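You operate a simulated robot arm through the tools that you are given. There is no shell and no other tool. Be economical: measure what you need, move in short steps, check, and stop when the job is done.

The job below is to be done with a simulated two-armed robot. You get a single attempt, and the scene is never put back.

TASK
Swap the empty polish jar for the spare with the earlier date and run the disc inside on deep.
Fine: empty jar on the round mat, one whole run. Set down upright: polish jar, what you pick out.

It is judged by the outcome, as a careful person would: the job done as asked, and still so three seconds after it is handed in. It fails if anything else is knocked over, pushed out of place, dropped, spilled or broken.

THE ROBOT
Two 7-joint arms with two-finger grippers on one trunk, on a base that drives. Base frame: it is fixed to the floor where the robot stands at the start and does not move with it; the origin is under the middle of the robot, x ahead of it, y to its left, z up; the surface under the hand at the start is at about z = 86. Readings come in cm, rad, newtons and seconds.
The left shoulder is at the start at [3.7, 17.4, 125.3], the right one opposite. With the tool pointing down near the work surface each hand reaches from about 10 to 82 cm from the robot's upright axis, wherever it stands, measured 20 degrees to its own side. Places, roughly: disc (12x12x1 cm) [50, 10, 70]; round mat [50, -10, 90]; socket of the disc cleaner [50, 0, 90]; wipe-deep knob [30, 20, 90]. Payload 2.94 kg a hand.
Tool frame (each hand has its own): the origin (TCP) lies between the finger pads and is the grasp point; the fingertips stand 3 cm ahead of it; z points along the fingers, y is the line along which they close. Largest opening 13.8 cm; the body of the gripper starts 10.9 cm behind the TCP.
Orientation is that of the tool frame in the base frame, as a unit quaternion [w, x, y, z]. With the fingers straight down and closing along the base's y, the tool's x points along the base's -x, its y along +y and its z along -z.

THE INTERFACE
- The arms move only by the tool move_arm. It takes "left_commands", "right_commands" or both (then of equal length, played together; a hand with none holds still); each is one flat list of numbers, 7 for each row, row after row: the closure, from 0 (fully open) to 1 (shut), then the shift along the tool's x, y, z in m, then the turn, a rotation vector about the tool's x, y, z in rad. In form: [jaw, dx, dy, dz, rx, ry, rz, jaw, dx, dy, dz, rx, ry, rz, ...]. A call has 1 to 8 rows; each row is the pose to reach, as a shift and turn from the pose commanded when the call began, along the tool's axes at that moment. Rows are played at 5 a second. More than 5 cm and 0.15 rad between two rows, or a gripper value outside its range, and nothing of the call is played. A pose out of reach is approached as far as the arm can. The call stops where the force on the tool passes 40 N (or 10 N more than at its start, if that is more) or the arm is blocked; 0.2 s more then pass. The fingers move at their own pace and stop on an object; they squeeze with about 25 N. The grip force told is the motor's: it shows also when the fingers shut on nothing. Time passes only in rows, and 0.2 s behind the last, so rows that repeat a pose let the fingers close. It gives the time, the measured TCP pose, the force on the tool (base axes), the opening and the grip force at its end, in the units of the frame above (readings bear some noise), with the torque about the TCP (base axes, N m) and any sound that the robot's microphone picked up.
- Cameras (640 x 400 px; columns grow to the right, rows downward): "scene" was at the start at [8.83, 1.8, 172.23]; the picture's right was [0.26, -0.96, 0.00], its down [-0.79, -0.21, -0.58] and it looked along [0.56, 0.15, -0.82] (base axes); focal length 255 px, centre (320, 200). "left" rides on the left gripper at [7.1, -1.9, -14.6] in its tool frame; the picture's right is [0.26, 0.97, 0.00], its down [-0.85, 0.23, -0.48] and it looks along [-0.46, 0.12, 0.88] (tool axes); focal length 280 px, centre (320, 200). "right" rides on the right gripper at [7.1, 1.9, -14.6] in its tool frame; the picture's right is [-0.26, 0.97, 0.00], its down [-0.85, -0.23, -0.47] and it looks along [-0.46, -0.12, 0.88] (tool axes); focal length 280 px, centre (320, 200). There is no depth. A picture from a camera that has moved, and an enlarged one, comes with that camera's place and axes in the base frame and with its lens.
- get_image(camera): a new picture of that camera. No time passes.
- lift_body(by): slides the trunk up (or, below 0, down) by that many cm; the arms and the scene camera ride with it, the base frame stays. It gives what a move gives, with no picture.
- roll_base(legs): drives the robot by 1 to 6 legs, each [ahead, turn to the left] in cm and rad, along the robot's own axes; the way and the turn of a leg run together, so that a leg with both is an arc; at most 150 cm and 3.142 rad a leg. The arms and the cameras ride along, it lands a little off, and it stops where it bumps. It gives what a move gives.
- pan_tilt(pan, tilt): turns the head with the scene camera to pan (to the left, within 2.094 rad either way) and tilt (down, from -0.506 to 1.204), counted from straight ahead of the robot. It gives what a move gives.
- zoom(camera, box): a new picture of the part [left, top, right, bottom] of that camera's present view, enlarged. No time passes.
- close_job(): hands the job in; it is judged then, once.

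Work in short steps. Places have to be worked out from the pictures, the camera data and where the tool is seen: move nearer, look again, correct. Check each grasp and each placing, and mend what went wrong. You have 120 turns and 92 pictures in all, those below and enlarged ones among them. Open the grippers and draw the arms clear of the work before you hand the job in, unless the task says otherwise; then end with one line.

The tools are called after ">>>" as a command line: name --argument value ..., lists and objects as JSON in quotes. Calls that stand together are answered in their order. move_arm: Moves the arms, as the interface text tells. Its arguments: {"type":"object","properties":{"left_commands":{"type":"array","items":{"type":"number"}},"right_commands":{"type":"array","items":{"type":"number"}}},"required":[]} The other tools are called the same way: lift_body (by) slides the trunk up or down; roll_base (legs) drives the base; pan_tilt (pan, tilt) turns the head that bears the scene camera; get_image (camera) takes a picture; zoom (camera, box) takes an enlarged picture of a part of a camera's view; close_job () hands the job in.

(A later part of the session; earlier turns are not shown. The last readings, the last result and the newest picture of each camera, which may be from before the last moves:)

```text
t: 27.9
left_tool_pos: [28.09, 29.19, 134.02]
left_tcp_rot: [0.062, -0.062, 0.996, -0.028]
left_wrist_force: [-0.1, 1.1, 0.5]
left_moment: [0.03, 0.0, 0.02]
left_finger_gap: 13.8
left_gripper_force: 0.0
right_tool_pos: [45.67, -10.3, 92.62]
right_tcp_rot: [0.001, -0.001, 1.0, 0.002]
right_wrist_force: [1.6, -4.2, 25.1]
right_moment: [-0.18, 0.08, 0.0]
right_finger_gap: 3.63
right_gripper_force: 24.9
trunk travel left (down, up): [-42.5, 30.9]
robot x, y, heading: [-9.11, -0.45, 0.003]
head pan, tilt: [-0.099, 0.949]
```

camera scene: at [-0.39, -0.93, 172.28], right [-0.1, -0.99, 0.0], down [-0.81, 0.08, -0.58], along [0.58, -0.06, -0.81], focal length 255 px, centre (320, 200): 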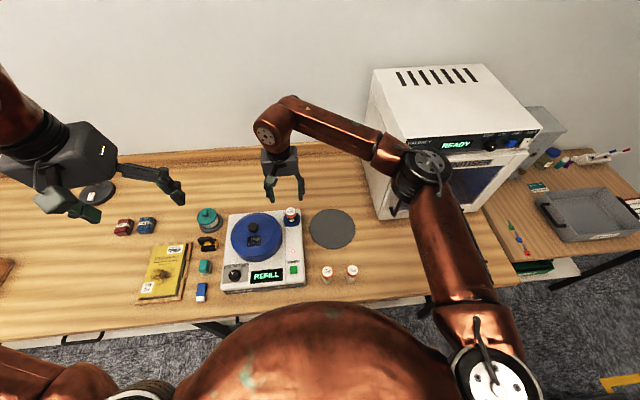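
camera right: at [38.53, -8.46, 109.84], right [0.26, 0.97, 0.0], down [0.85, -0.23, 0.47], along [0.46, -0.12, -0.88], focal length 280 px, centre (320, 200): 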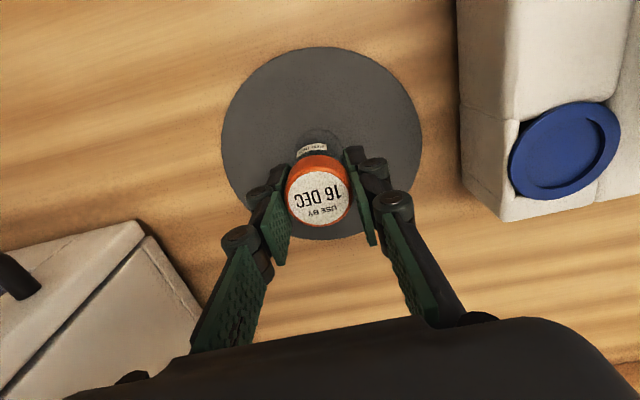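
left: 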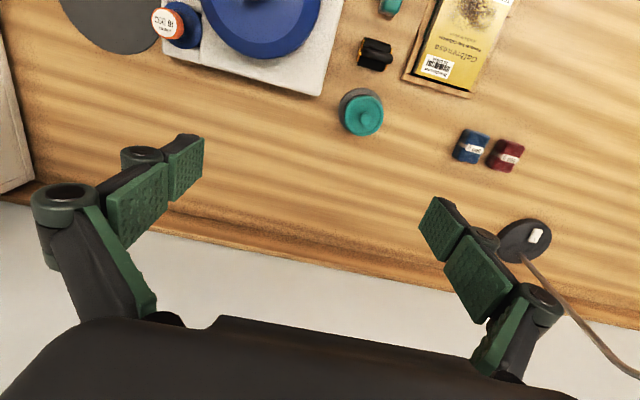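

Contact at TCP z≈92.7. Relax by 3 mm, open, and rise straight up.

>>> move_arm --right_commands '[1, 0, 0, -0.003, 0, 0, 0, 0.6, 0, 0, -0.003, 0, 0, 0, 0.45, 0, 0, -0.003, 0, 0, 0, 0.45, 0, 0, -0.003, 0, 0, 0, 0.45, 0, 0, -0.03, 0, 0, 0, 0.45, 0, 0, -0.07, 0, 0, 0, 0.45, 0, 0, -0.11, 0, 0, 0, 0.45, 0, 0, -0.11, 0, 0, 0]'

>>> get_image --camera "right"

```text
t: 29.7
left_tool_pos: [28.28, 29.32, 134.02]
left_tcp_rot: [0.062, -0.063, 0.996, -0.029]
left_wrist_force: [0.4, -1.1, -0.1]
left_moment: [0.03, 0.05, -0.04]
left_finger_gap: 13.82
left_gripper_force: 0.0
right_tool_pos: [45.69, -10.35, 103.39]
right_tcp_rot: [-0.001, -0.001, 1.0, 0.001]
right_wrist_force: [-0.2, 0.2, 0.4]
right_moment: [0.0, 0.03, -0.02]
right_finger_gap: 7.56
right_gripper_force: 0.0
trunk travel left (down, up): [-42.5, 30.9]
robot x, y, heading: [-9.33, -0.17, 0.005]
head pan, tilt: [-0.099, 0.949]
```

```text
58 pictures are left
camera right: at [38.54, -8.57, 117.93], right [0.26, 0.97, 0.0], down [0.85, -0.23, 0.47], along [0.46, -0.12, -0.88], focal length 280 px, centre (320, 200)
```

right: 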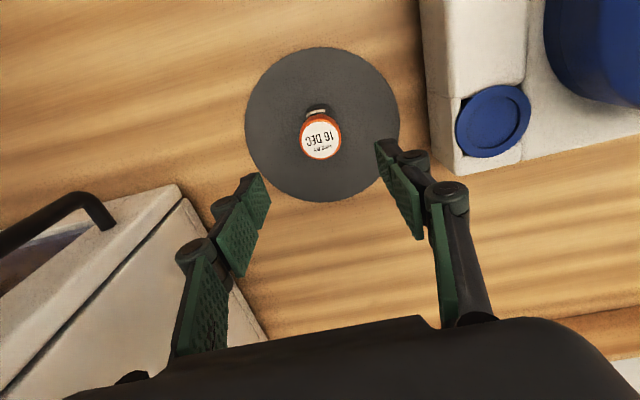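

The empty jar stands upright on the mat. Now travel to above the 09 DEC spare.

>>> move_arm --right_commands '[0.45, 0.03, 0.007, -0.02, 0, 0, 0, 0.45, 0.07, 0.016, -0.02, 0, 0, 0, 0.45, 0.11, 0.025, -0.02, 0, 0, 0, 0.45, 0.15, 0.034, -0.02, 0, 0, 0, 0.45, 0.187, 0.042, -0.02, 0, 0, 0, 0.45, 0.187, 0.042, -0.02, 0, 0, 0]'

>>> get_image --camera "right"

```text
t: 31.1
left_tool_pos: [28.31, 29.18, 133.99]
left_tcp_rot: [0.061, -0.062, 0.996, -0.028]
left_wrist_force: [0.1, 0.3, -0.4]
left_moment: [0.01, -0.03, 0.02]
left_finger_gap: 13.78
left_gripper_force: 0.1
right_tool_pos: [26.77, -6.17, 105.29]
right_tcp_rot: [-0.001, -0.001, 1.0, 0.001]
right_wrist_force: [0.6, -0.8, 0.5]
right_moment: [0.03, 0.02, 0.0]
right_finger_gap: 7.59
right_gripper_force: 0.0
trunk travel left (down, up): [-42.5, 30.9]
robot x, y, heading: [-9.64, -0.19, 0.004]
head pan, tilt: [-0.099, 0.949]
```

```text
57 pictures are left
camera right: at [19.76, -4.37, 119.84], right [0.26, 0.97, 0.0], down [0.85, -0.23, 0.47], along [0.46, -0.12, -0.88], focal length 280 px, centre (320, 200)
```

right: 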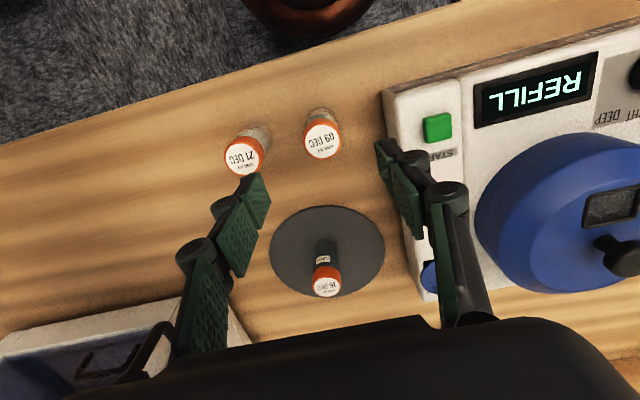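

Lid at ≈(27.25,−6.2), with clearance both sides. Descend with opening ≈6.9 to TCP z≈92.7.

>>> move_arm --right_commands '[0.5, -0.005, 0, 0.03, 0, 0, 0, 0.5, -0.005, 0, 0.06, 0, 0, 0, 0.5, -0.005, 0, 0.09, 0, 0, 0, 0.5, -0.005, 0, 0.11, 0, 0, 0, 0.5, -0.005, 0, 0.126, 0, 0, 0, 0.5, -0.005, 0, 0.126, 0, 0, 0]'

>>> get_image --camera "right"

```text
t: 32.5
left_tool_pos: [28.2, 29.28, 134.11]
left_tcp_rot: [0.062, -0.063, 0.996, -0.028]
left_wrist_force: [0.6, 0.6, 0.4]
left_moment: [0.01, -0.03, -0.02]
left_finger_gap: 13.81
left_gripper_force: 0.1
right_tool_pos: [27.25, -6.03, 92.74]
right_tcp_rot: [-0.002, 0.0, 1.0, 0.002]
right_wrist_force: [-0.1, 0.3, 0.3]
right_moment: [-0.01, 0.01, -0.04]
right_finger_gap: 6.88
right_gripper_force: 0.1
trunk travel left (down, up): [-42.5, 30.9]
robot x, y, heading: [-9.26, -0.11, -0.001]
head pan, tilt: [-0.099, 0.949]
```

```text
56 pictures are left
camera right: at [20.26, -4.27, 107.3], right [0.26, 0.97, 0.0], down [0.85, -0.23, 0.47], along [0.46, -0.12, -0.88], focal length 280 px, centre (320, 200)
```

right: 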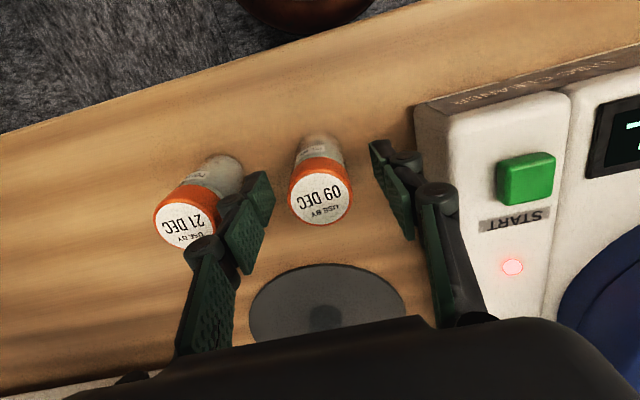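

Lid is centred as the first was. Close.

>>> move_arm --right_commands '[0.8, 0, 0, 0, 0, 0, 0, 1, 0, 0, 0, 0, 0, 0, 1, 0, 0, 0, 0, 0, 0, 1, 0, 0, 0, 0, 0, 0, 1, 0, 0, 0, 0, 0, 0]'

>>> move_arm --right_commands '[1, 0, 0, -0.01, 0, 0, 0, 1, 0, 0, -0.03, 0, 0, 0, 1, 0, 0, -0.07, 0, 0, 0, 1, 0, 0, -0.12, 0, 0, 0, 1, 0, 0, -0.15, 0, 0, 0, 1, 0, 0, -0.15, 0, 0, 0]'

>>> get_image --camera "right"

```text
t: 33.7
left_tool_pos: [28.27, 29.23, 133.9]
left_tcp_rot: [0.062, -0.063, 0.996, -0.028]
left_wrist_force: [0.5, -0.1, -0.4]
left_moment: [-0.05, -0.02, -0.03]
left_finger_gap: 13.8
left_gripper_force: 0.0
right_tool_pos: [27.38, -6.09, 92.76]
right_tcp_rot: [0.0, -0.001, 1.0, 0.001]
right_wrist_force: [0.2, 0.1, -0.4]
right_moment: [0.01, -0.04, 0.02]
right_finger_gap: 3.58
right_gripper_force: 24.7
trunk travel left (down, up): [-42.5, 30.9]
robot x, y, heading: [-8.69, -0.17, 0.001]
head pan, tilt: [-0.099, 0.949]
```

```text
t: 35.1
left_tool_pos: [28.31, 29.28, 134.14]
left_tcp_rot: [0.062, -0.063, 0.996, -0.028]
left_wrist_force: [-0.2, -0.4, -0.4]
left_moment: [0.03, -0.01, -0.02]
left_finger_gap: 13.8
left_gripper_force: 0.0
right_tool_pos: [27.39, -6.01, 107.81]
right_tcp_rot: [-0.001, -0.001, 1.0, 0.001]
right_wrist_force: [0.6, 0.5, 0.1]
right_moment: [0.02, -0.02, 0.01]
right_finger_gap: 3.54
right_gripper_force: 25.3
trunk travel left (down, up): [-42.5, 30.9]
robot x, y, heading: [-9.13, -0.2, 0.0]
head pan, tilt: [-0.099, 0.949]
```

```text
55 pictures are left
camera right: at [20.29, -4.26, 122.32], right [0.26, 0.97, 0.0], down [0.85, -0.23, 0.47], along [0.46, -0.12, -0.88], focal length 280 px, centre (320, 200)
```

right: 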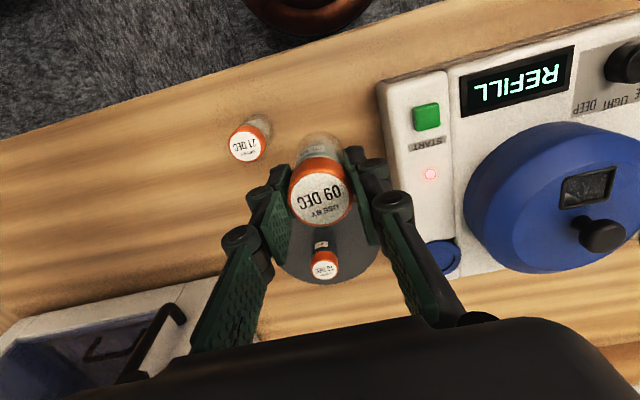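

Spare 09 DEC lifted. Carry it to above the socket (48.15,4.0).

>>> move_arm --right_commands '[1, -0.042, 0.02, 0, 0, 0, 0, 1, -0.084, 0.04, 0, 0, 0, 0, 1, -0.126, 0.06, 0, 0, 0, 0, 1, -0.168, 0.081, 0, 0, 0, 0, 1, -0.208, 0.1, 0, 0, 0, 0, 1, -0.208, 0.1, 0.03, 0, 0, 0, 1, -0.208, 0.1, 0.05, 0, 0, 0, 1, -0.208, 0.1, 0.05, 0, 0, 0]'

>>> get_image --camera "right"

>>> zoom --camera "scene" --box '[230, 160, 358, 240]'

```text
t: 36.9
left_tool_pos: [28.24, 29.25, 134.04]
left_tcp_rot: [0.062, -0.063, 0.996, -0.029]
left_wrist_force: [0.5, 0.3, -0.2]
left_moment: [-0.01, -0.02, 0.02]
left_finger_gap: 13.8
left_gripper_force: 0.1
right_tool_pos: [48.18, 3.99, 102.77]
right_tcp_rot: [-0.001, -0.001, 1.0, 0.001]
right_wrist_force: [0.2, -0.4, -1.5]
right_moment: [-0.02, -0.02, -0.01]
right_finger_gap: 3.55
right_gripper_force: 25.1
trunk travel left (down, up): [-42.5, 30.9]
robot x, y, heading: [-9.84, -0.02, -0.001]
head pan, tilt: [-0.099, 0.949]
```

```text
54 pictures are left
camera right: at [41.09, 5.79, 117.28], right [0.26, 0.97, 0.0], down [0.85, -0.23, 0.47], along [0.46, -0.12, -0.88], focal length 280 px, centre (320, 200)
```

right: 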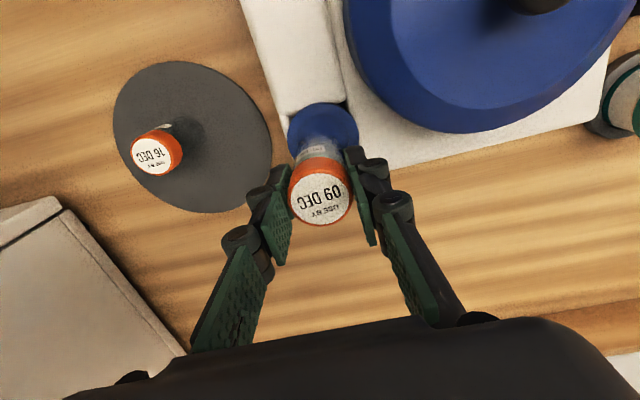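

```text
5.00 times, centred on (294, 200) of scene
camera zoom: at [-0.31, -0.8, 172.27], right [-0.1, -0.99, 0.0], down [-0.81, 0.08, -0.58], along [0.58, -0.06, -0.81], focal length 1274 px, centre (450, 200)
```

zoom: 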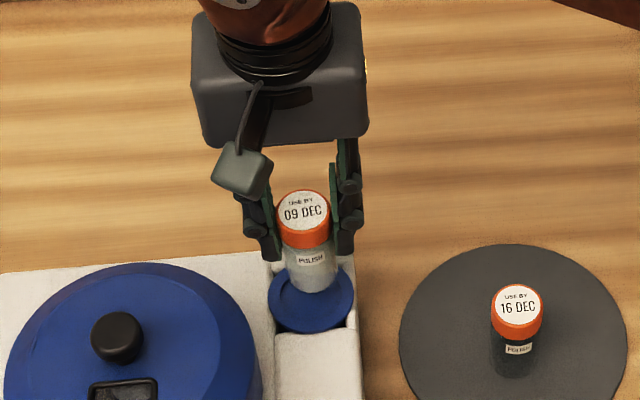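

Aligned over the dish. Lower to ~97.8, then feel for contact.

>>> move_arm --right_commands '[1, 0, 0, 0.02, 0, 0, 0, 1, 0, 0, 0.035, 0, 0, 0, 1, 0, 0, 0.047, 0, 0, 0, 1, 0, 0, 0.047, 0, 0, 0]'

>>> move_arm --right_commands '[1, 0, 0, 0.003, 0, 0, 0, 1, 0, 0, 0.005, 0, 0, 0, 1, 0, 0, 0.005, 0, 0, 0]'

>>> get_image --camera "right"

```text
t: 37.9
left_tool_pos: [28.36, 29.26, 133.97]
left_tcp_rot: [0.062, -0.063, 0.996, -0.029]
left_wrist_force: [0.1, -0.3, 1.2]
left_moment: [-0.04, 0.01, 0.01]
left_finger_gap: 13.83
left_gripper_force: 0.0
right_tool_pos: [48.22, 4.02, 98.0]
right_tcp_rot: [-0.002, -0.001, 1.0, 0.001]
right_wrist_force: [0.5, -0.8, -1.6]
right_moment: [0.04, -0.02, 0.0]
right_finger_gap: 3.54
right_gripper_force: 25.5
trunk travel left (down, up): [-42.5, 30.9]
robot x, y, heading: [-9.15, -0.3, 0.001]
head pan, tilt: [-0.099, 0.949]
```

```text
t: 38.7
left_tool_pos: [28.17, 29.26, 134.09]
left_tcp_rot: [0.063, -0.063, 0.996, -0.028]
left_wrist_force: [-0.1, -0.2, -0.2]
left_moment: [0.03, -0.03, -0.04]
left_finger_gap: 13.81
left_gripper_force: 0.0
right_tool_pos: [48.12, 4.0, 97.68]
right_tcp_rot: [-0.001, -0.001, 1.0, 0.002]
right_wrist_force: [2.3, -1.3, 12.3]
right_moment: [-0.07, -0.01, -0.04]
right_finger_gap: 3.56
right_gripper_force: 25.1
trunk travel left (down, up): [-42.5, 30.9]
robot x, y, heading: [-9.31, 0.09, 0.001]
head pan, tilt: [-0.099, 0.949]
```

```text
52 pictures are left
camera right: at [41.01, 5.7, 112.29], right [0.26, 0.97, 0.0], down [0.85, -0.23, 0.48], along [0.46, -0.12, -0.88], focal length 280 px, centre (320, 200)
```

right: 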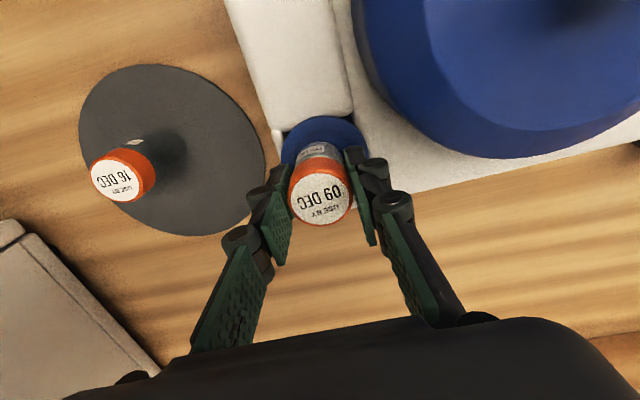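

Contact (12 N) at about the expected height. Check whether the display has changed before releasing.

>>> zoom --camera "scene" --box '[210, 190, 338, 300]'

```text
3.64 times, centred on (274, 245) of scene
camera zoom: at [-0.41, -0.83, 172.29], right [-0.1, -0.99, 0.0], down [-0.81, 0.08, -0.58], along [0.58, -0.06, -0.81], focal length 926 px, centre (487, 36)
```

zoom: 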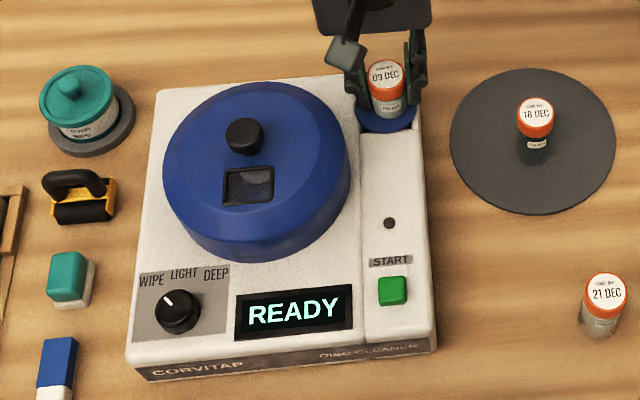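

Display reads READY — the jar is seated. Ease 2 mm, release, and rise.

>>> move_arm --right_commands '[1, 0, 0, -0.001, 0, 0, 0, 0.75, 0, 0, -0.001, 0, 0, 0, 0.5, 0, 0, -0.001, 0, 0, 0, 0.5, 0, 0, -0.001, 0, 0, 0, 0.5, 0, 0, -0.03, 0, 0, 0, 0.5, 0, 0, -0.07, 0, 0, 0, 0.5, 0, 0, -0.11, 0, 0, 0, 0.5, 0, 0, -0.15, 0, 0, 0]'

>>> get_image --camera "right"

>>> zoom --camera "scene" --box '[210, 190, 338, 300]'

```text
t: 40.5
left_tool_pos: [28.19, 29.22, 134.01]
left_tcp_rot: [0.062, -0.062, 0.996, -0.029]
left_wrist_force: [0.1, 1.0, 0.5]
left_moment: [-0.02, -0.03, 0.03]
left_finger_gap: 13.81
left_gripper_force: 0.0
right_tool_pos: [48.07, 4.01, 112.57]
right_tcp_rot: [-0.002, -0.001, 1.0, 0.001]
right_wrist_force: [-0.3, -0.6, 0.3]
right_moment: [-0.01, -0.01, 0.01]
right_finger_gap: 6.91
right_gripper_force: 0.1
trunk travel left (down, up): [-42.5, 30.9]
robot x, y, heading: [-9.05, -0.19, -0.004]
head pan, tilt: [-0.099, 0.949]
```

```text
50 pictures are left
camera right: at [40.97, 5.7, 127.14], right [0.26, 0.97, 0.0], down [0.85, -0.23, 0.47], along [0.46, -0.12, -0.88], focal length 280 px, centre (320, 200)
```

right: 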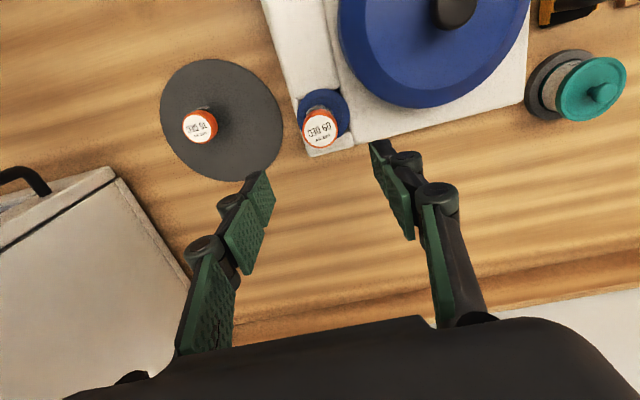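

```text
3.64 times, centred on (274, 245) of scene
camera zoom: at [-0.41, -0.77, 172.28], right [-0.1, -0.99, 0.0], down [-0.81, 0.08, -0.58], along [0.58, -0.06, -0.81], focal length 926 px, centre (487, 36)
```

zoom: 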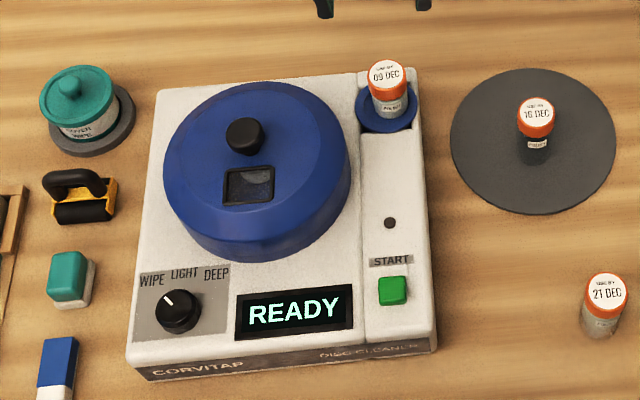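

Good: 09 DEC stands in the socket, READY shown. The knob points to WIPE at ≈(28.7,23.2); DEEP needs a clockwise turn. Level the left hand and bring it down above the knob.

>>> move_arm --left_commands '[0.5, 0, -0.01, 0.03, -0.011, 0.025, 0.025, 0.5, 0, -0.02, 0.06, -0.022, 0.05, 0.05, 0.5, 0, -0.03, 0.09, -0.033, 0.075, 0.075, 0.5, 0, -0.04, 0.12, -0.045, 0.1, 0.1, 0.5, 0, -0.05, 0.15, -0.056, 0.124, 0.126, 0.5, 0, -0.05, 0.18, -0.056, 0.124, 0.126, 0.5, 0, -0.05, 0.18, -0.056, 0.124, 0.126]'

>>> get_image --camera "left"

```text
t: 42.1
left_tool_pos: [31.21, 23.32, 116.46]
left_tcp_rot: [0.002, 0.001, 1.0, 0.0]
left_wrist_force: [-0.9, -0.2, 0.1]
left_moment: [0.0, 0.01, -0.02]
left_finger_gap: 6.9
left_gripper_force: 0.2
right_tool_pos: [48.19, 3.84, 112.51]
right_tcp_rot: [-0.001, -0.001, 1.0, 0.002]
right_wrist_force: [-0.2, -0.7, -0.8]
right_moment: [0.02, -0.02, -0.02]
right_finger_gap: 6.91
right_gripper_force: 0.1
trunk travel left (down, up): [-42.5, 30.9]
robot x, y, heading: [-9.35, -0.33, -0.004]
head pan, tilt: [-0.099, 0.949]
```

```text
48 pictures are left
camera left: at [24.11, 21.41, 131.16], right [-0.26, 0.97, 0.0], down [0.85, 0.23, 0.48], along [0.46, 0.12, -0.88], focal length 280 px, centre (320, 200)
```

left: 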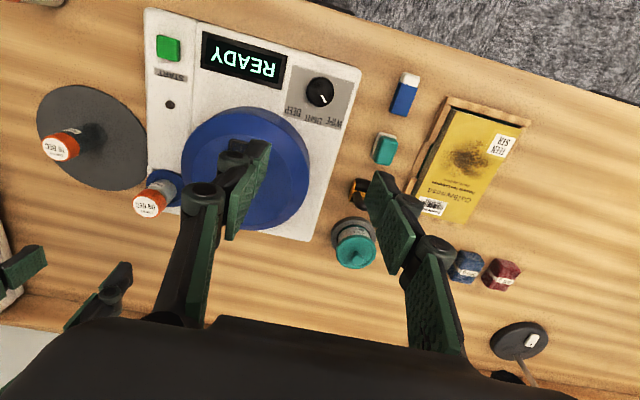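

Knob ≈(28.4,22.9). Move directly above it at TCP z≈104 and look again.

>>> move_arm --left_commands '[0.5, 0.014, -0.002, 0.03, 0, 0, 0, 0.5, 0.028, -0.004, 0.06, 0, 0, 0, 0.5, 0.028, -0.004, 0.1, 0, 0, 0, 0.5, 0.028, -0.004, 0.125, 0, 0, 0, 0.5, 0.028, -0.004, 0.125, 0, 0, 0]'

>>> get_image --camera "left"

```text
t: 43.3
left_tool_pos: [28.38, 23.11, 103.82]
left_tcp_rot: [0.0, 0.001, 1.0, 0.0]
left_wrist_force: [-0.1, 0.5, 0.0]
left_moment: [-0.04, -0.03, 0.0]
left_finger_gap: 6.89
left_gripper_force: 0.1
right_tool_pos: [48.15, 3.91, 112.56]
right_tcp_rot: [-0.001, -0.001, 1.0, 0.001]
right_wrist_force: [0.0, 0.5, 0.5]
right_moment: [0.01, 0.03, 0.0]
right_finger_gap: 6.9
right_gripper_force: 0.1
trunk travel left (down, up): [-42.5, 30.9]
robot x, y, heading: [-9.62, 0.07, -0.003]
head pan, tilt: [-0.099, 0.949]
```

```text
47 pictures are left
camera left: at [21.26, 21.15, 118.54], right [-0.26, 0.97, 0.0], down [0.85, 0.23, 0.48], along [0.46, 0.12, -0.88], focal length 280 px, centre (320, 200)
```

left: 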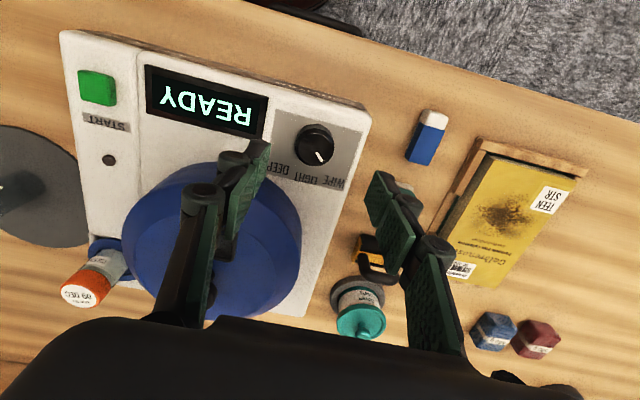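

Descend to TCP z≈97 with small correction and check alignment.

>>> move_arm --left_commands '[0.5, -0.003, -0.003, 0.03, 0, 0, 0, 0.5, -0.003, -0.003, 0.055, 0, 0, 0, 0.5, -0.003, -0.003, 0.068, 0, 0, 0, 0.5, -0.003, -0.003, 0.068, 0, 0, 0]'

>>> get_image --camera "left"

>>> zoom --camera "scene" --box '[190, 210, 318, 310]'

```text
t: 44.3
left_tool_pos: [28.73, 22.74, 97.17]
left_tcp_rot: [0.001, 0.0, 1.0, 0.0]
left_wrist_force: [-0.2, 0.4, 0.8]
left_moment: [-0.02, -0.02, -0.01]
left_finger_gap: 6.91
left_gripper_force: 0.0
right_tool_pos: [48.09, 3.93, 112.57]
right_tcp_rot: [-0.001, -0.002, 1.0, 0.001]
right_wrist_force: [-0.3, -0.3, 1.0]
right_moment: [0.01, -0.02, -0.01]
right_finger_gap: 6.9
right_gripper_force: 0.1
trunk travel left (down, up): [-42.5, 30.9]
robot x, y, heading: [-9.46, -0.06, -0.0]
head pan, tilt: [-0.099, 0.949]
```

```text
46 pictures are left
camera left: at [21.58, 20.77, 111.8], right [-0.26, 0.97, 0.0], down [0.85, 0.23, 0.48], along [0.46, 0.12, -0.88], focal length 280 px, centre (320, 200)
```

left: 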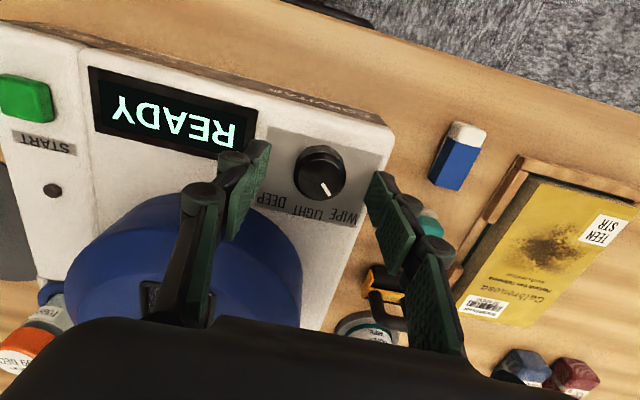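

```text
4.00 times, centred on (254, 260) of scene
camera zoom: at [-0.31, -0.81, 172.27], right [-0.1, -0.99, 0.0], down [-0.81, 0.08, -0.58], along [0.58, -0.06, -0.81], focal length 1019 px, centre (584, -40)
```

zoom: 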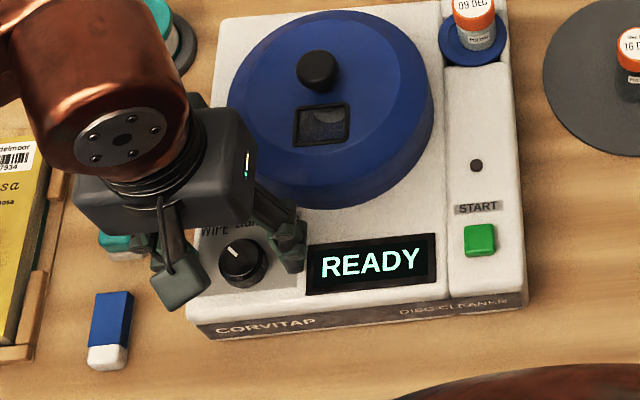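

Aligned laterally. Descend ~1.6 cm so fingertips straddle the knob.

>>> move_arm --left_commands '[0.5, -0.003, 0.001, 0.008, 0, 0, 0, 0.5, -0.003, 0.001, 0.016, 0, 0, 0, 0.5, -0.003, 0.001, 0.016, 0, 0, 0]'

>>> zoom --camera "left" --box '[180, 80, 460, 280]'

```text
t: 44.9
left_tool_pos: [28.97, 22.73, 96.44]
left_tcp_rot: [0.005, 0.001, 1.0, 0.0]
left_wrist_force: [-8.5, 3.4, 40.5]
left_moment: [0.49, 0.71, 0.2]
left_finger_gap: 6.32
left_gripper_force: 18.8
right_tool_pos: [47.96, 3.85, 112.71]
right_tcp_rot: [0.0, -0.001, 1.0, 0.001]
right_wrist_force: [-0.2, 0.1, -1.1]
right_moment: [-0.02, 0.04, 0.0]
right_finger_gap: 6.89
right_gripper_force: 0.0
trunk travel left (down, up): [-42.5, 30.9]
robot x, y, heading: [-9.54, 0.04, -0.0]
head pan, tilt: [-0.099, 0.949]
stopped in row 3 (left hand): the force on the tool passed its limit at 45 N (the readings are from after the stop); the commanded pose is now the measured one
```

```text
2.00 times, centred on (320, 180) of left
camera zoom: at [21.78, 20.9, 110.97], right [-0.26, 0.97, 0.0], down [0.84, 0.23, 0.48], along [0.47, 0.12, -0.88], focal length 561 px, centre (320, 240)
```

zoom: 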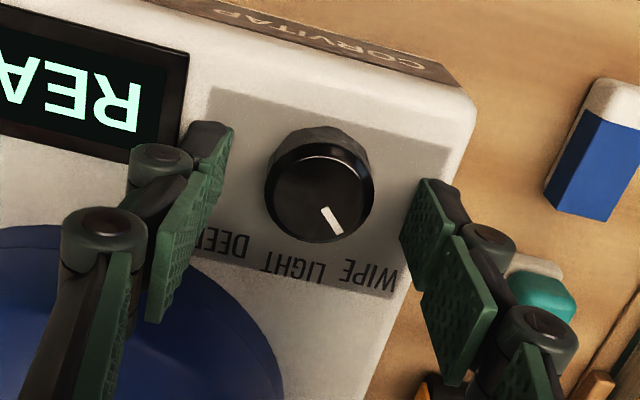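

Fingertips touched the panel: surface is z≈93.4, knob top ≈95.4, so the knob is ≈(28.1,22.6). Back off 0.6 cm, shift, and close on the knob.

>>> move_arm --left_commands '[0.5, 0, 0, -0.006, 0, 0, 0, 0.5, 0.008, -0.001, -0.006, 0, 0, 0, 0.5, 0.008, -0.001, -0.006, 0, 0, 0]'

>>> get_image --camera "left"

```text
t: 45.7
left_tool_pos: [28.36, 22.67, 96.53]
left_tcp_rot: [0.004, 0.002, 1.0, 0.0]
left_wrist_force: [0.8, -1.6, 0.2]
left_moment: [0.0, 0.0, 0.01]
left_finger_gap: 6.89
left_gripper_force: 0.1
right_tool_pos: [48.22, 3.91, 112.46]
right_tcp_rot: [-0.001, -0.001, 1.0, 0.0]
right_wrist_force: [0.0, -1.1, -1.1]
right_moment: [-0.04, 0.0, -0.01]
right_finger_gap: 6.91
right_gripper_force: 0.0
trunk travel left (down, up): [-42.5, 30.9]
robot x, y, heading: [-9.48, -0.31, -0.001]
head pan, tilt: [-0.099, 0.949]
```

```text
43 pictures are left
camera left: at [21.24, 20.84, 111.15], right [-0.26, 0.97, 0.0], down [0.85, 0.23, 0.48], along [0.47, 0.12, -0.88], focal length 280 px, centre (320, 200)
```

left: 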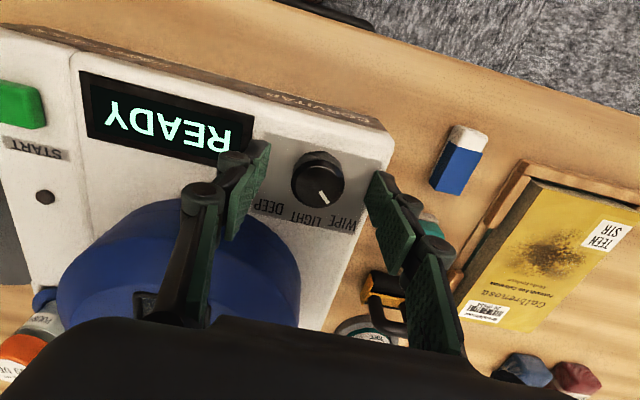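

Centred. Raise 2 mm and close on the knob.

>>> move_arm --left_commands '[0.5, 0.001, 0, -0.002, 0, 0, 0, 0.8, 0.001, 0, -0.002, 0, 0, 0, 1, 0.001, 0, -0.002, 0, 0, 0, 1, 0.001, 0, -0.002, 0, 0, 0, 1, 0.001, 0, -0.002, 0, 0, 0, 1, 0.001, 0, -0.002, 0, 0, 0]'

>>> zoom --camera "left" --box '[180, 80, 460, 280]'

```text
t: 47.1
left_tool_pos: [28.4, 22.7, 96.76]
left_tcp_rot: [0.004, 0.001, 1.0, -0.001]
left_wrist_force: [-0.8, -5.6, -2.2]
left_moment: [-0.3, -0.02, -0.08]
left_finger_gap: 3.27
left_gripper_force: 45.3
right_tool_pos: [48.23, 3.93, 112.57]
right_tcp_rot: [0.0, -0.001, 1.0, 0.002]
right_wrist_force: [0.5, -0.7, -0.6]
right_moment: [-0.02, -0.02, 0.02]
right_finger_gap: 6.89
right_gripper_force: 0.1
trunk travel left (down, up): [-42.5, 30.9]
robot x, y, heading: [-9.61, -0.07, 0.0]
head pan, tilt: [-0.099, 0.949]
```

```text
2.00 times, centred on (320, 180) of left
camera zoom: at [21.09, 20.78, 111.4], right [-0.26, 0.97, 0.0], down [0.85, 0.23, 0.48], along [0.47, 0.12, -0.88], focal length 561 px, centre (320, 240)
```

zoom: 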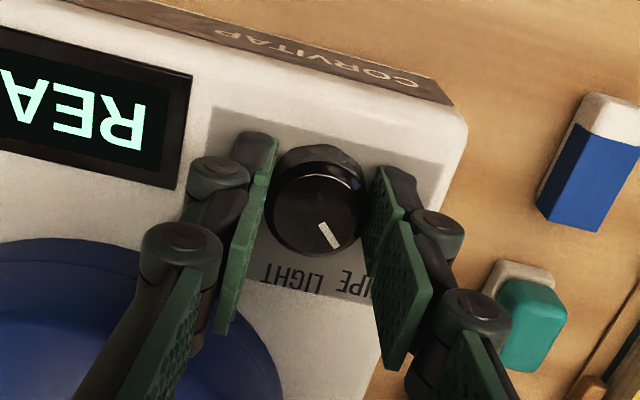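

Knob held firmly (3.27 cm). Turn clockwise: first 1.05 rad.

>>> move_arm --left_commands '[1, 0, 0, 0, 0, 0, 0.15, 1, 0, 0, 0, 0, 0, 0.3, 1, 0, 0, 0, 0, 0, 0.45, 1, 0, 0, 0, 0, 0, 0.6, 1, 0, 0, 0, 0, 0, 0.75, 1, 0, 0, 0, 0, 0, 0.9, 1, 0, 0, 0, 0, 0, 1.05, 1, 0, 0, 0, 0, 0, 1.05]'

>>> get_image --camera "left"

>>> zoom --camera "scene" --box '[190, 210, 318, 310]'

```text
t: 48.7
left_tool_pos: [28.56, 22.82, 96.69]
left_tcp_rot: [0.001, 0.489, 0.872, 0.012]
left_wrist_force: [-2.3, 16.8, 3.8]
left_moment: [-0.65, -0.24, 0.03]
left_finger_gap: 3.3
left_gripper_force: 44.8
left hand out of reach, approached as far as the arm can: row 7, 8
right_tool_pos: [48.24, 4.02, 112.51]
right_tcp_rot: [-0.001, -0.002, 1.0, 0.001]
right_wrist_force: [-0.2, 0.1, -0.6]
right_moment: [0.07, 0.0, 0.03]
right_finger_gap: 6.9
right_gripper_force: 0.0
trunk travel left (down, up): [-42.5, 30.9]
robot x, y, heading: [-9.67, 0.33, -0.001]
head pan, tilt: [-0.099, 0.949]
stopped in row 8 (left hand): the force on the tool passed its limit at 54 N (the readings are from after the stop); the commanded pose is now the measured one
```

```text
41 pictures are left
camera left: at [22.99, 27.6, 111.39], right [0.69, 0.73, 0.02], down [0.63, -0.61, 0.47], along [0.36, -0.31, -0.88], focal length 280 px, centre (320, 200)
```

left: 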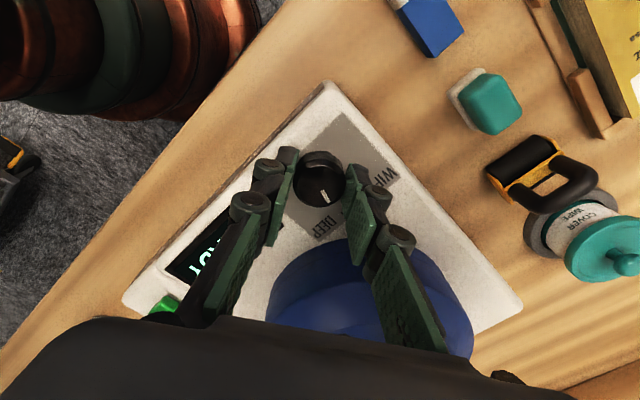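

```text
4.00 times, centred on (254, 260) of scene
camera zoom: at [-0.31, -0.78, 172.26], right [-0.1, -1.0, 0.0], down [-0.81, 0.08, -0.58], along [0.58, -0.06, -0.81], focal length 1019 px, centre (584, -40)
```

zoom: 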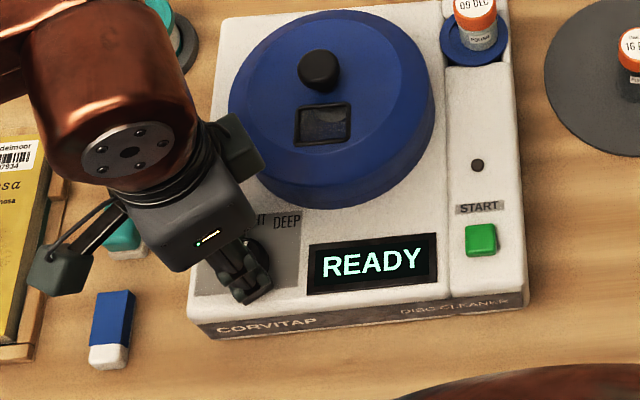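

The wrist reached its limit after ~58°. Release, rise 3 cm and view the pointer.

>>> move_arm --left_commands '[0.8, 0, 0, 0, 0, 0, 0, 0.55, 0, 0, 0, 0, 0, 0, 0.55, 0, 0, 0, 0, 0, 0, 0.55, 0, 0, -0.03, 0, 0, 0, 0.55, 0, 0, -0.05, 0, 0, -0.1, 0.55, 0, 0, -0.05, 0, 0, -0.1]'

>>> get_image --camera "left"

```text
t: 50.1
left_tool_pos: [28.48, 22.53, 101.67]
left_tcp_rot: [0.003, 0.447, 0.894, 0.008]
left_wrist_force: [-0.8, 0.0, -0.2]
left_moment: [-0.02, -0.03, -0.03]
left_finger_gap: 6.2
left_gripper_force: 0.1
right_tool_pos: [48.32, 3.91, 112.43]
right_tcp_rot: [-0.001, -0.002, 1.0, 0.001]
right_wrist_force: [-1.2, 0.7, 0.5]
right_moment: [0.02, 0.01, 0.01]
right_finger_gap: 6.9
right_gripper_force: 0.1
trunk travel left (down, up): [-42.5, 30.9]
robot x, y, heading: [-9.46, 0.01, -0.0]
head pan, tilt: [-0.099, 0.949]
```

```text
39 pictures are left
camera left: at [22.48, 26.79, 116.32], right [0.61, 0.79, 0.02], down [0.69, -0.55, 0.48], along [0.39, -0.28, -0.88], focal length 280 px, centre (320, 200)
```

left: 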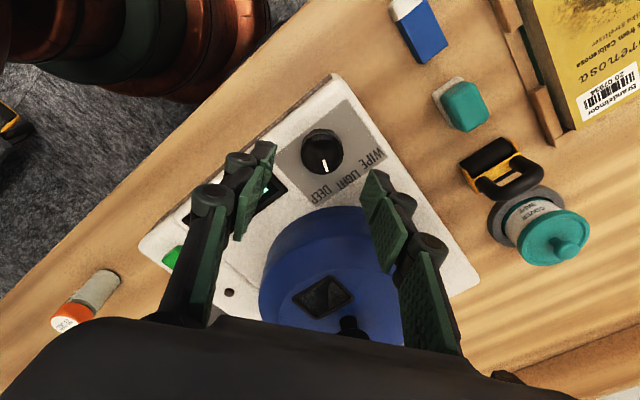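

>>> zoom --camera "left" --box '[260, 100, 400, 215]'

```text
3.48 times, centred on (330, 158) of left
camera zoom: at [22.48, 26.79, 116.32], right [0.61, 0.79, 0.02], down [0.69, -0.55, 0.48], along [0.39, -0.28, -0.88], focal length 975 px, centre (285, 348)
```

zoom: 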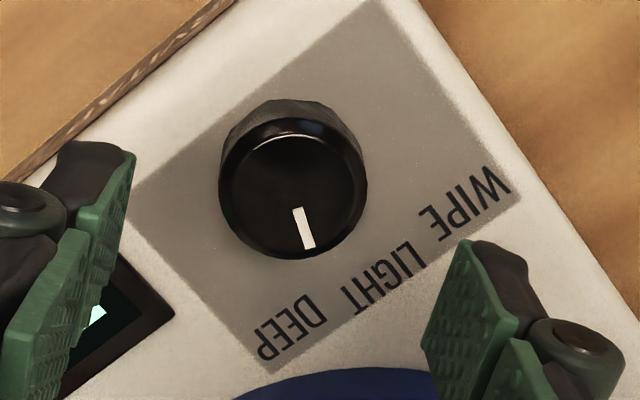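

Pointer now sits between LIGHT and DEEP, ~22° short. Unwind the wrist 0.6 rad, descend again and regrip.

>>> move_arm --left_commands '[0.55, 0, 0, 0, 0, 0, -0.15, 0.55, 0, 0, 0, 0, 0, -0.3, 0.55, 0, 0, 0, 0, 0, -0.45, 0.55, 0, 0, 0, 0, 0, -0.6, 0.55, 0, 0, 0.03, 0, 0, -0.6, 0.55, 0, 0, 0.049, 0, 0, -0.6, 0.55, 0, 0, 0.049, 0, 0, -0.6]'

>>> get_image --camera "left"

```text
t: 51.7
left_tool_pos: [28.52, 22.61, 96.81]
left_tcp_rot: [0.005, 0.162, 0.987, 0.007]
left_wrist_force: [-0.6, -0.4, 0.2]
left_moment: [0.0, 0.02, -0.01]
left_finger_gap: 6.21
left_gripper_force: 0.1
right_tool_pos: [48.2, 3.9, 112.6]
right_tcp_rot: [-0.001, -0.002, 1.0, 0.001]
right_wrist_force: [0.8, -0.2, 0.0]
right_moment: [-0.05, 0.03, -0.01]
right_finger_gap: 6.9
right_gripper_force: 0.0
trunk travel left (down, up): [-42.5, 30.9]
robot x, y, heading: [-9.42, -0.03, 0.004]
head pan, tilt: [-0.099, 0.949]
```

```text
37 pictures are left
camera left: at [21.03, 22.87, 111.32], right [0.06, 1.0, 0.01], down [0.87, -0.06, 0.49], along [0.49, -0.02, -0.87], focal length 280 px, centre (320, 200)
```

left: 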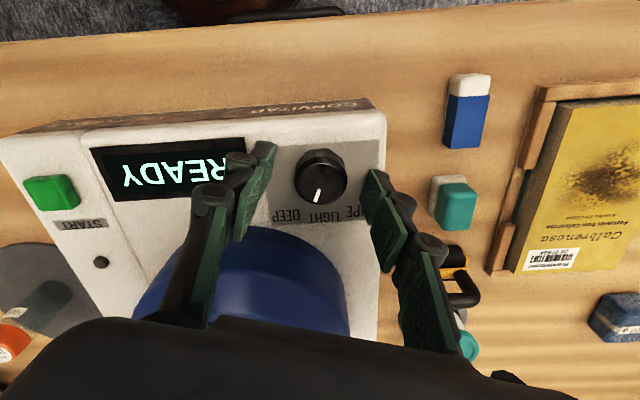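

Regrip and turn a further 0.4 rad.

>>> move_arm --left_commands '[0.8, 0.001, 0, 0, 0, 0, 0, 1, 0.001, 0, 0, 0, 0, 0, 1, 0.001, 0, 0, 0, 0, 0, 1, 0.001, 0, 0, 0, 0, 0, 1, 0.001, 0, 0, 0, 0, 0.14, 1, 0.001, 0, 0, 0, 0, 0.27, 1, 0.001, 0, 0, 0, 0, 0.4, 1, 0.001, 0, 0, 0, 0, 0.4]'

>>> zoom --camera "left" --box '[220, 100, 420, 240]'

```text
t: 53.5
left_tool_pos: [28.55, 22.7, 96.84]
left_tcp_rot: [0.004, 0.356, 0.934, 0.008]
left_wrist_force: [5.5, 10.3, 3.9]
left_moment: [-0.06, -0.64, 0.03]
left_finger_gap: 3.29
left_gripper_force: 45.2
right_tool_pos: [48.21, 4.11, 112.46]
right_tcp_rot: [-0.001, -0.002, 1.0, 0.001]
right_wrist_force: [-0.6, 0.5, -0.6]
right_moment: [-0.02, 0.01, -0.02]
right_finger_gap: 6.87
right_gripper_force: 0.0
trunk travel left (down, up): [-42.5, 30.9]
robot x, y, heading: [-9.15, -0.51, 0.002]
head pan, tilt: [-0.099, 0.949]
```

```text
2.86 times, centred on (320, 170) of left
camera zoom: at [21.72, 25.84, 111.41], right [0.45, 0.89, 0.02], down [0.78, -0.4, 0.48], along [0.44, -0.2, -0.88], focal length 801 px, centre (320, 286)
```

zoom: 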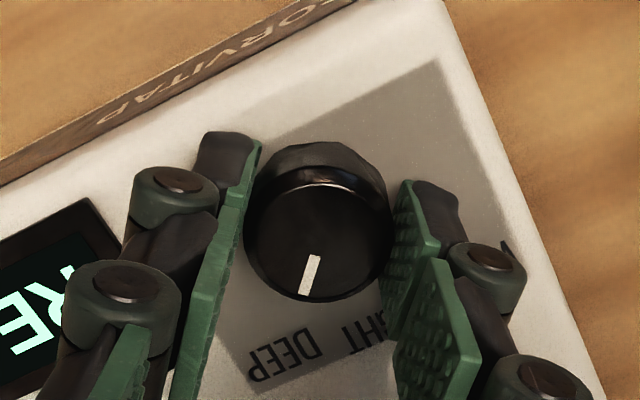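

Pointer now ≈37–40° toward DEEP. Release and rise to verify.

>>> move_arm --left_commands '[0.8, 0, 0, 0, 0, 0, 0, 0.55, 0, 0, 0, 0, 0, 0, 0.55, 0, 0, 0, 0, 0, 0, 0.55, 0, 0, -0.03, 0, 0, 0, 0.55, 0, 0, -0.06, 0, 0, -0.12, 0.55, 0, 0, -0.08, 0, 0, -0.24, 0.55, 0, 0, -0.08, 0, 0, -0.35]'

>>> zoom --camera "left" --box '[240, 80, 400, 190]'

```text
t: 55.1
left_tool_pos: [28.28, 22.57, 104.87]
left_tcp_rot: [0.005, 0.187, 0.982, 0.008]
left_wrist_force: [-0.7, -0.6, -0.2]
left_moment: [0.0, 0.01, 0.01]
left_finger_gap: 6.19
left_gripper_force: 0.1
right_tool_pos: [48.18, 4.0, 112.51]
right_tcp_rot: [-0.002, -0.003, 1.0, 0.001]
right_wrist_force: [-0.3, -0.3, -1.2]
right_moment: [-0.01, 0.0, -0.01]
right_finger_gap: 6.91
right_gripper_force: 0.0
trunk travel left (down, up): [-42.5, 30.9]
robot x, y, heading: [-9.16, -0.12, 0.004]
head pan, tilt: [-0.099, 0.949]
```

```text
3.64 times, centred on (320, 135) of left
camera zoom: at [20.88, 23.13, 119.37], right [0.11, 0.99, 0.01], down [0.87, -0.1, 0.49], along [0.48, -0.04, -0.87], focal length 1020 px, centre (320, 436)
```

zoom: 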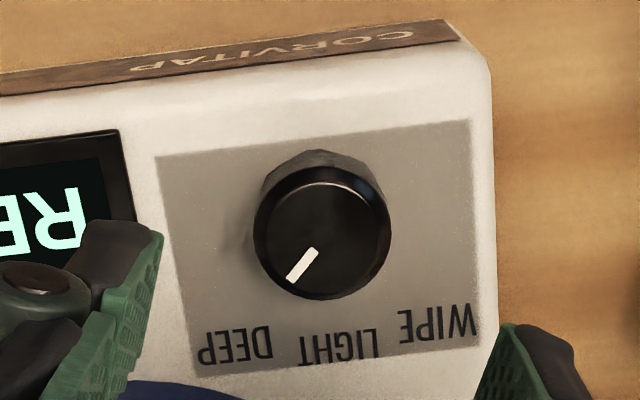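

Pointer clearly at DEEP. Now move the left hand up and away, and the right hand (fingers shut) above the START button ≈(28.4,4.3).

>>> move_arm --left_commands '[0.55, 0, 0.01, -0.03, 0, 0, 0, 0.55, 0, 0.03, -0.06, 0, 0, 0, 0.55, 0, 0.05, -0.09, 0, 0, 0, 0.55, 0, 0.08, -0.12, 0, 0, 0, 0.55, 0, 0.1, -0.14, 0, 0, 0, 0.55, 0, 0.1, -0.14, 0, 0, 0]' --right_commands '[0.5, 0.02, 0, 0, 0, 0, 0, 0.7, 0.06, 0.001, 0, 0, 0, 0, 1, 0.105, 0.002, 0, 0, 0, 0, 1, 0.15, 0.003, 0.02, 0, 0, 0, 1, 0.195, 0.003, 0.03, 0, 0, 0, 1, 0.195, 0.003, 0.03, 0, 0, 0]'

>>> get_image --camera "right"

```text
t: 56.5
left_tool_pos: [31.82, 31.52, 118.98]
left_tcp_rot: [0.005, 0.187, 0.982, 0.008]
left_wrist_force: [-0.5, -0.7, -0.8]
left_moment: [0.03, 0.0, 0.02]
left_finger_gap: 6.2
left_gripper_force: 0.0
right_tool_pos: [28.7, 4.26, 109.48]
right_tcp_rot: [-0.001, -0.001, 1.0, 0.001]
right_wrist_force: [0.0, -0.1, -0.2]
right_moment: [-0.01, 0.0, 0.01]
right_finger_gap: 0.01
right_gripper_force: 24.9
trunk travel left (down, up): [-42.5, 30.9]
robot x, y, heading: [-9.36, -0.14, 0.004]
head pan, tilt: [-0.099, 0.949]
```

```text
34 pictures are left
camera right: at [21.63, 5.98, 124.06], right [0.26, 0.97, 0.0], down [0.85, -0.23, 0.47], along [0.46, -0.12, -0.88], focal length 280 px, centre (320, 200)
```

right: 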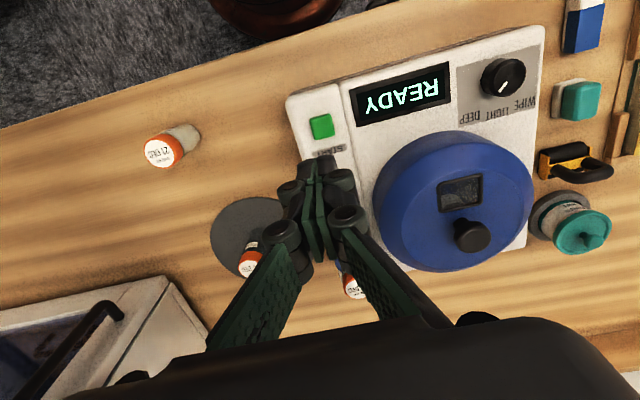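

Button ≈(28.4,4.4). Descend to tip z≈96, then press in small steps.

>>> move_arm --right_commands '[1, 0.003, 0.001, 0.04, 0, 0, 0, 1, 0.003, 0.001, 0.08, 0, 0, 0, 1, 0.003, 0.001, 0.105, 0, 0, 0, 1, 0.003, 0.001, 0.105, 0, 0, 0]'

>>> zoom --camera "scene" --box '[220, 210, 348, 310]'

```text
t: 57.5
left_tool_pos: [31.85, 31.63, 118.87]
left_tcp_rot: [0.005, 0.187, 0.982, 0.008]
left_wrist_force: [-0.5, -0.5, 0.0]
left_moment: [-0.01, -0.01, 0.0]
left_finger_gap: 6.22
left_gripper_force: 0.1
right_tool_pos: [28.48, 4.4, 99.03]
right_tcp_rot: [0.0, -0.002, 1.0, 0.001]
right_wrist_force: [0.0, 0.0, 0.2]
right_moment: [-0.04, 0.0, 0.01]
right_finger_gap: 0.0
right_gripper_force: 25.2
trunk travel left (down, up): [-42.5, 30.9]
robot x, y, heading: [-9.54, -0.21, 0.002]
head pan, tilt: [-0.099, 0.949]
```

```text
4.00 times, centred on (284, 260) of scene
camera zoom: at [-0.31, -0.78, 172.27], right [-0.1, -1.0, 0.0], down [-0.81, 0.08, -0.58], along [0.58, -0.06, -0.81], focal length 1019 px, centre (464, -40)
```

zoom: 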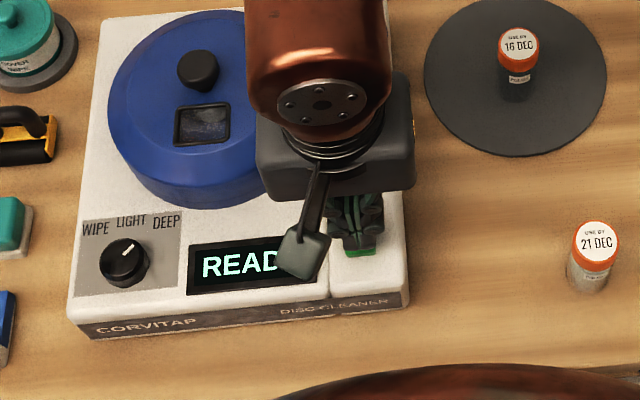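

Knob points to DEEP; fingers are right over the green button. Press down gently.

>>> move_arm --right_commands '[1, 0, 0, 0.004, 0, 0, 0, 1, 0, 0, 0.008, 0, 0, 0, 1, 0, 0, 0.008, 0, 0, 0]'

>>> move_arm --right_commands '[1, 0, 0, 0.003, 0, 0, 0, 1, 0, 0, 0.006, 0, 0, 0, 1, 0, 0, 0.006, 0, 0, 0]'

```text
t: 58.3
left_tool_pos: [31.87, 31.45, 118.92]
left_tcp_rot: [0.005, 0.187, 0.982, 0.009]
left_wrist_force: [0.4, 0.1, -0.6]
left_moment: [-0.01, -0.01, 0.03]
left_finger_gap: 6.21
left_gripper_force: 0.1
right_tool_pos: [28.35, 4.37, 98.19]
right_tcp_rot: [-0.001, -0.001, 1.0, 0.001]
right_wrist_force: [-0.2, 0.1, 0.4]
right_moment: [-0.02, 0.03, 0.0]
right_finger_gap: 0.0
right_gripper_force: 25.3
trunk travel left (down, up): [-42.5, 30.9]
robot x, y, heading: [-9.41, -0.2, 0.004]
head pan, tilt: [-0.099, 0.949]
```

```text
t: 59.1
left_tool_pos: [31.81, 31.62, 118.89]
left_tcp_rot: [0.005, 0.187, 0.982, 0.008]
left_wrist_force: [0.5, 0.3, 0.2]
left_moment: [0.01, 0.02, 0.0]
left_finger_gap: 6.2
left_gripper_force: 0.0
right_tool_pos: [28.4, 4.35, 97.62]
right_tcp_rot: [-0.001, -0.002, 1.0, 0.001]
right_wrist_force: [0.5, -0.1, 0.7]
right_moment: [-0.01, -0.03, 0.02]
right_finger_gap: 0.01
right_gripper_force: 24.9
trunk travel left (down, up): [-42.5, 30.9]
robot x, y, heading: [-9.33, -0.08, -0.0]
head pan, tilt: [-0.099, 0.949]
```

>>> move_arm --right_commands '[1, 0, 0, 0.003, 0, 0, 0, 1, 0, 0, 0.005, 0, 0, 0, 1, 0, 0, 0.005, 0, 0, 0]'

```text
t: 59.9
left_tool_pos: [31.88, 31.65, 119.03]
left_tcp_rot: [0.006, 0.188, 0.982, 0.007]
left_wrist_force: [-0.9, 0.0, -0.7]
left_moment: [-0.01, 0.04, -0.02]
left_finger_gap: 6.2
left_gripper_force: 0.0
right_tool_pos: [28.38, 4.39, 97.11]
right_tcp_rot: [-0.001, -0.002, 1.0, 0.002]
right_wrist_force: [0.5, 0.6, 0.6]
right_moment: [-0.01, -0.01, -0.01]
right_finger_gap: 0.61
right_gripper_force: 28.2
trunk travel left (down, up): [-42.5, 30.9]
robot x, y, heading: [-9.45, -0.11, -0.0]
head pan, tilt: [-0.099, 0.949]
```

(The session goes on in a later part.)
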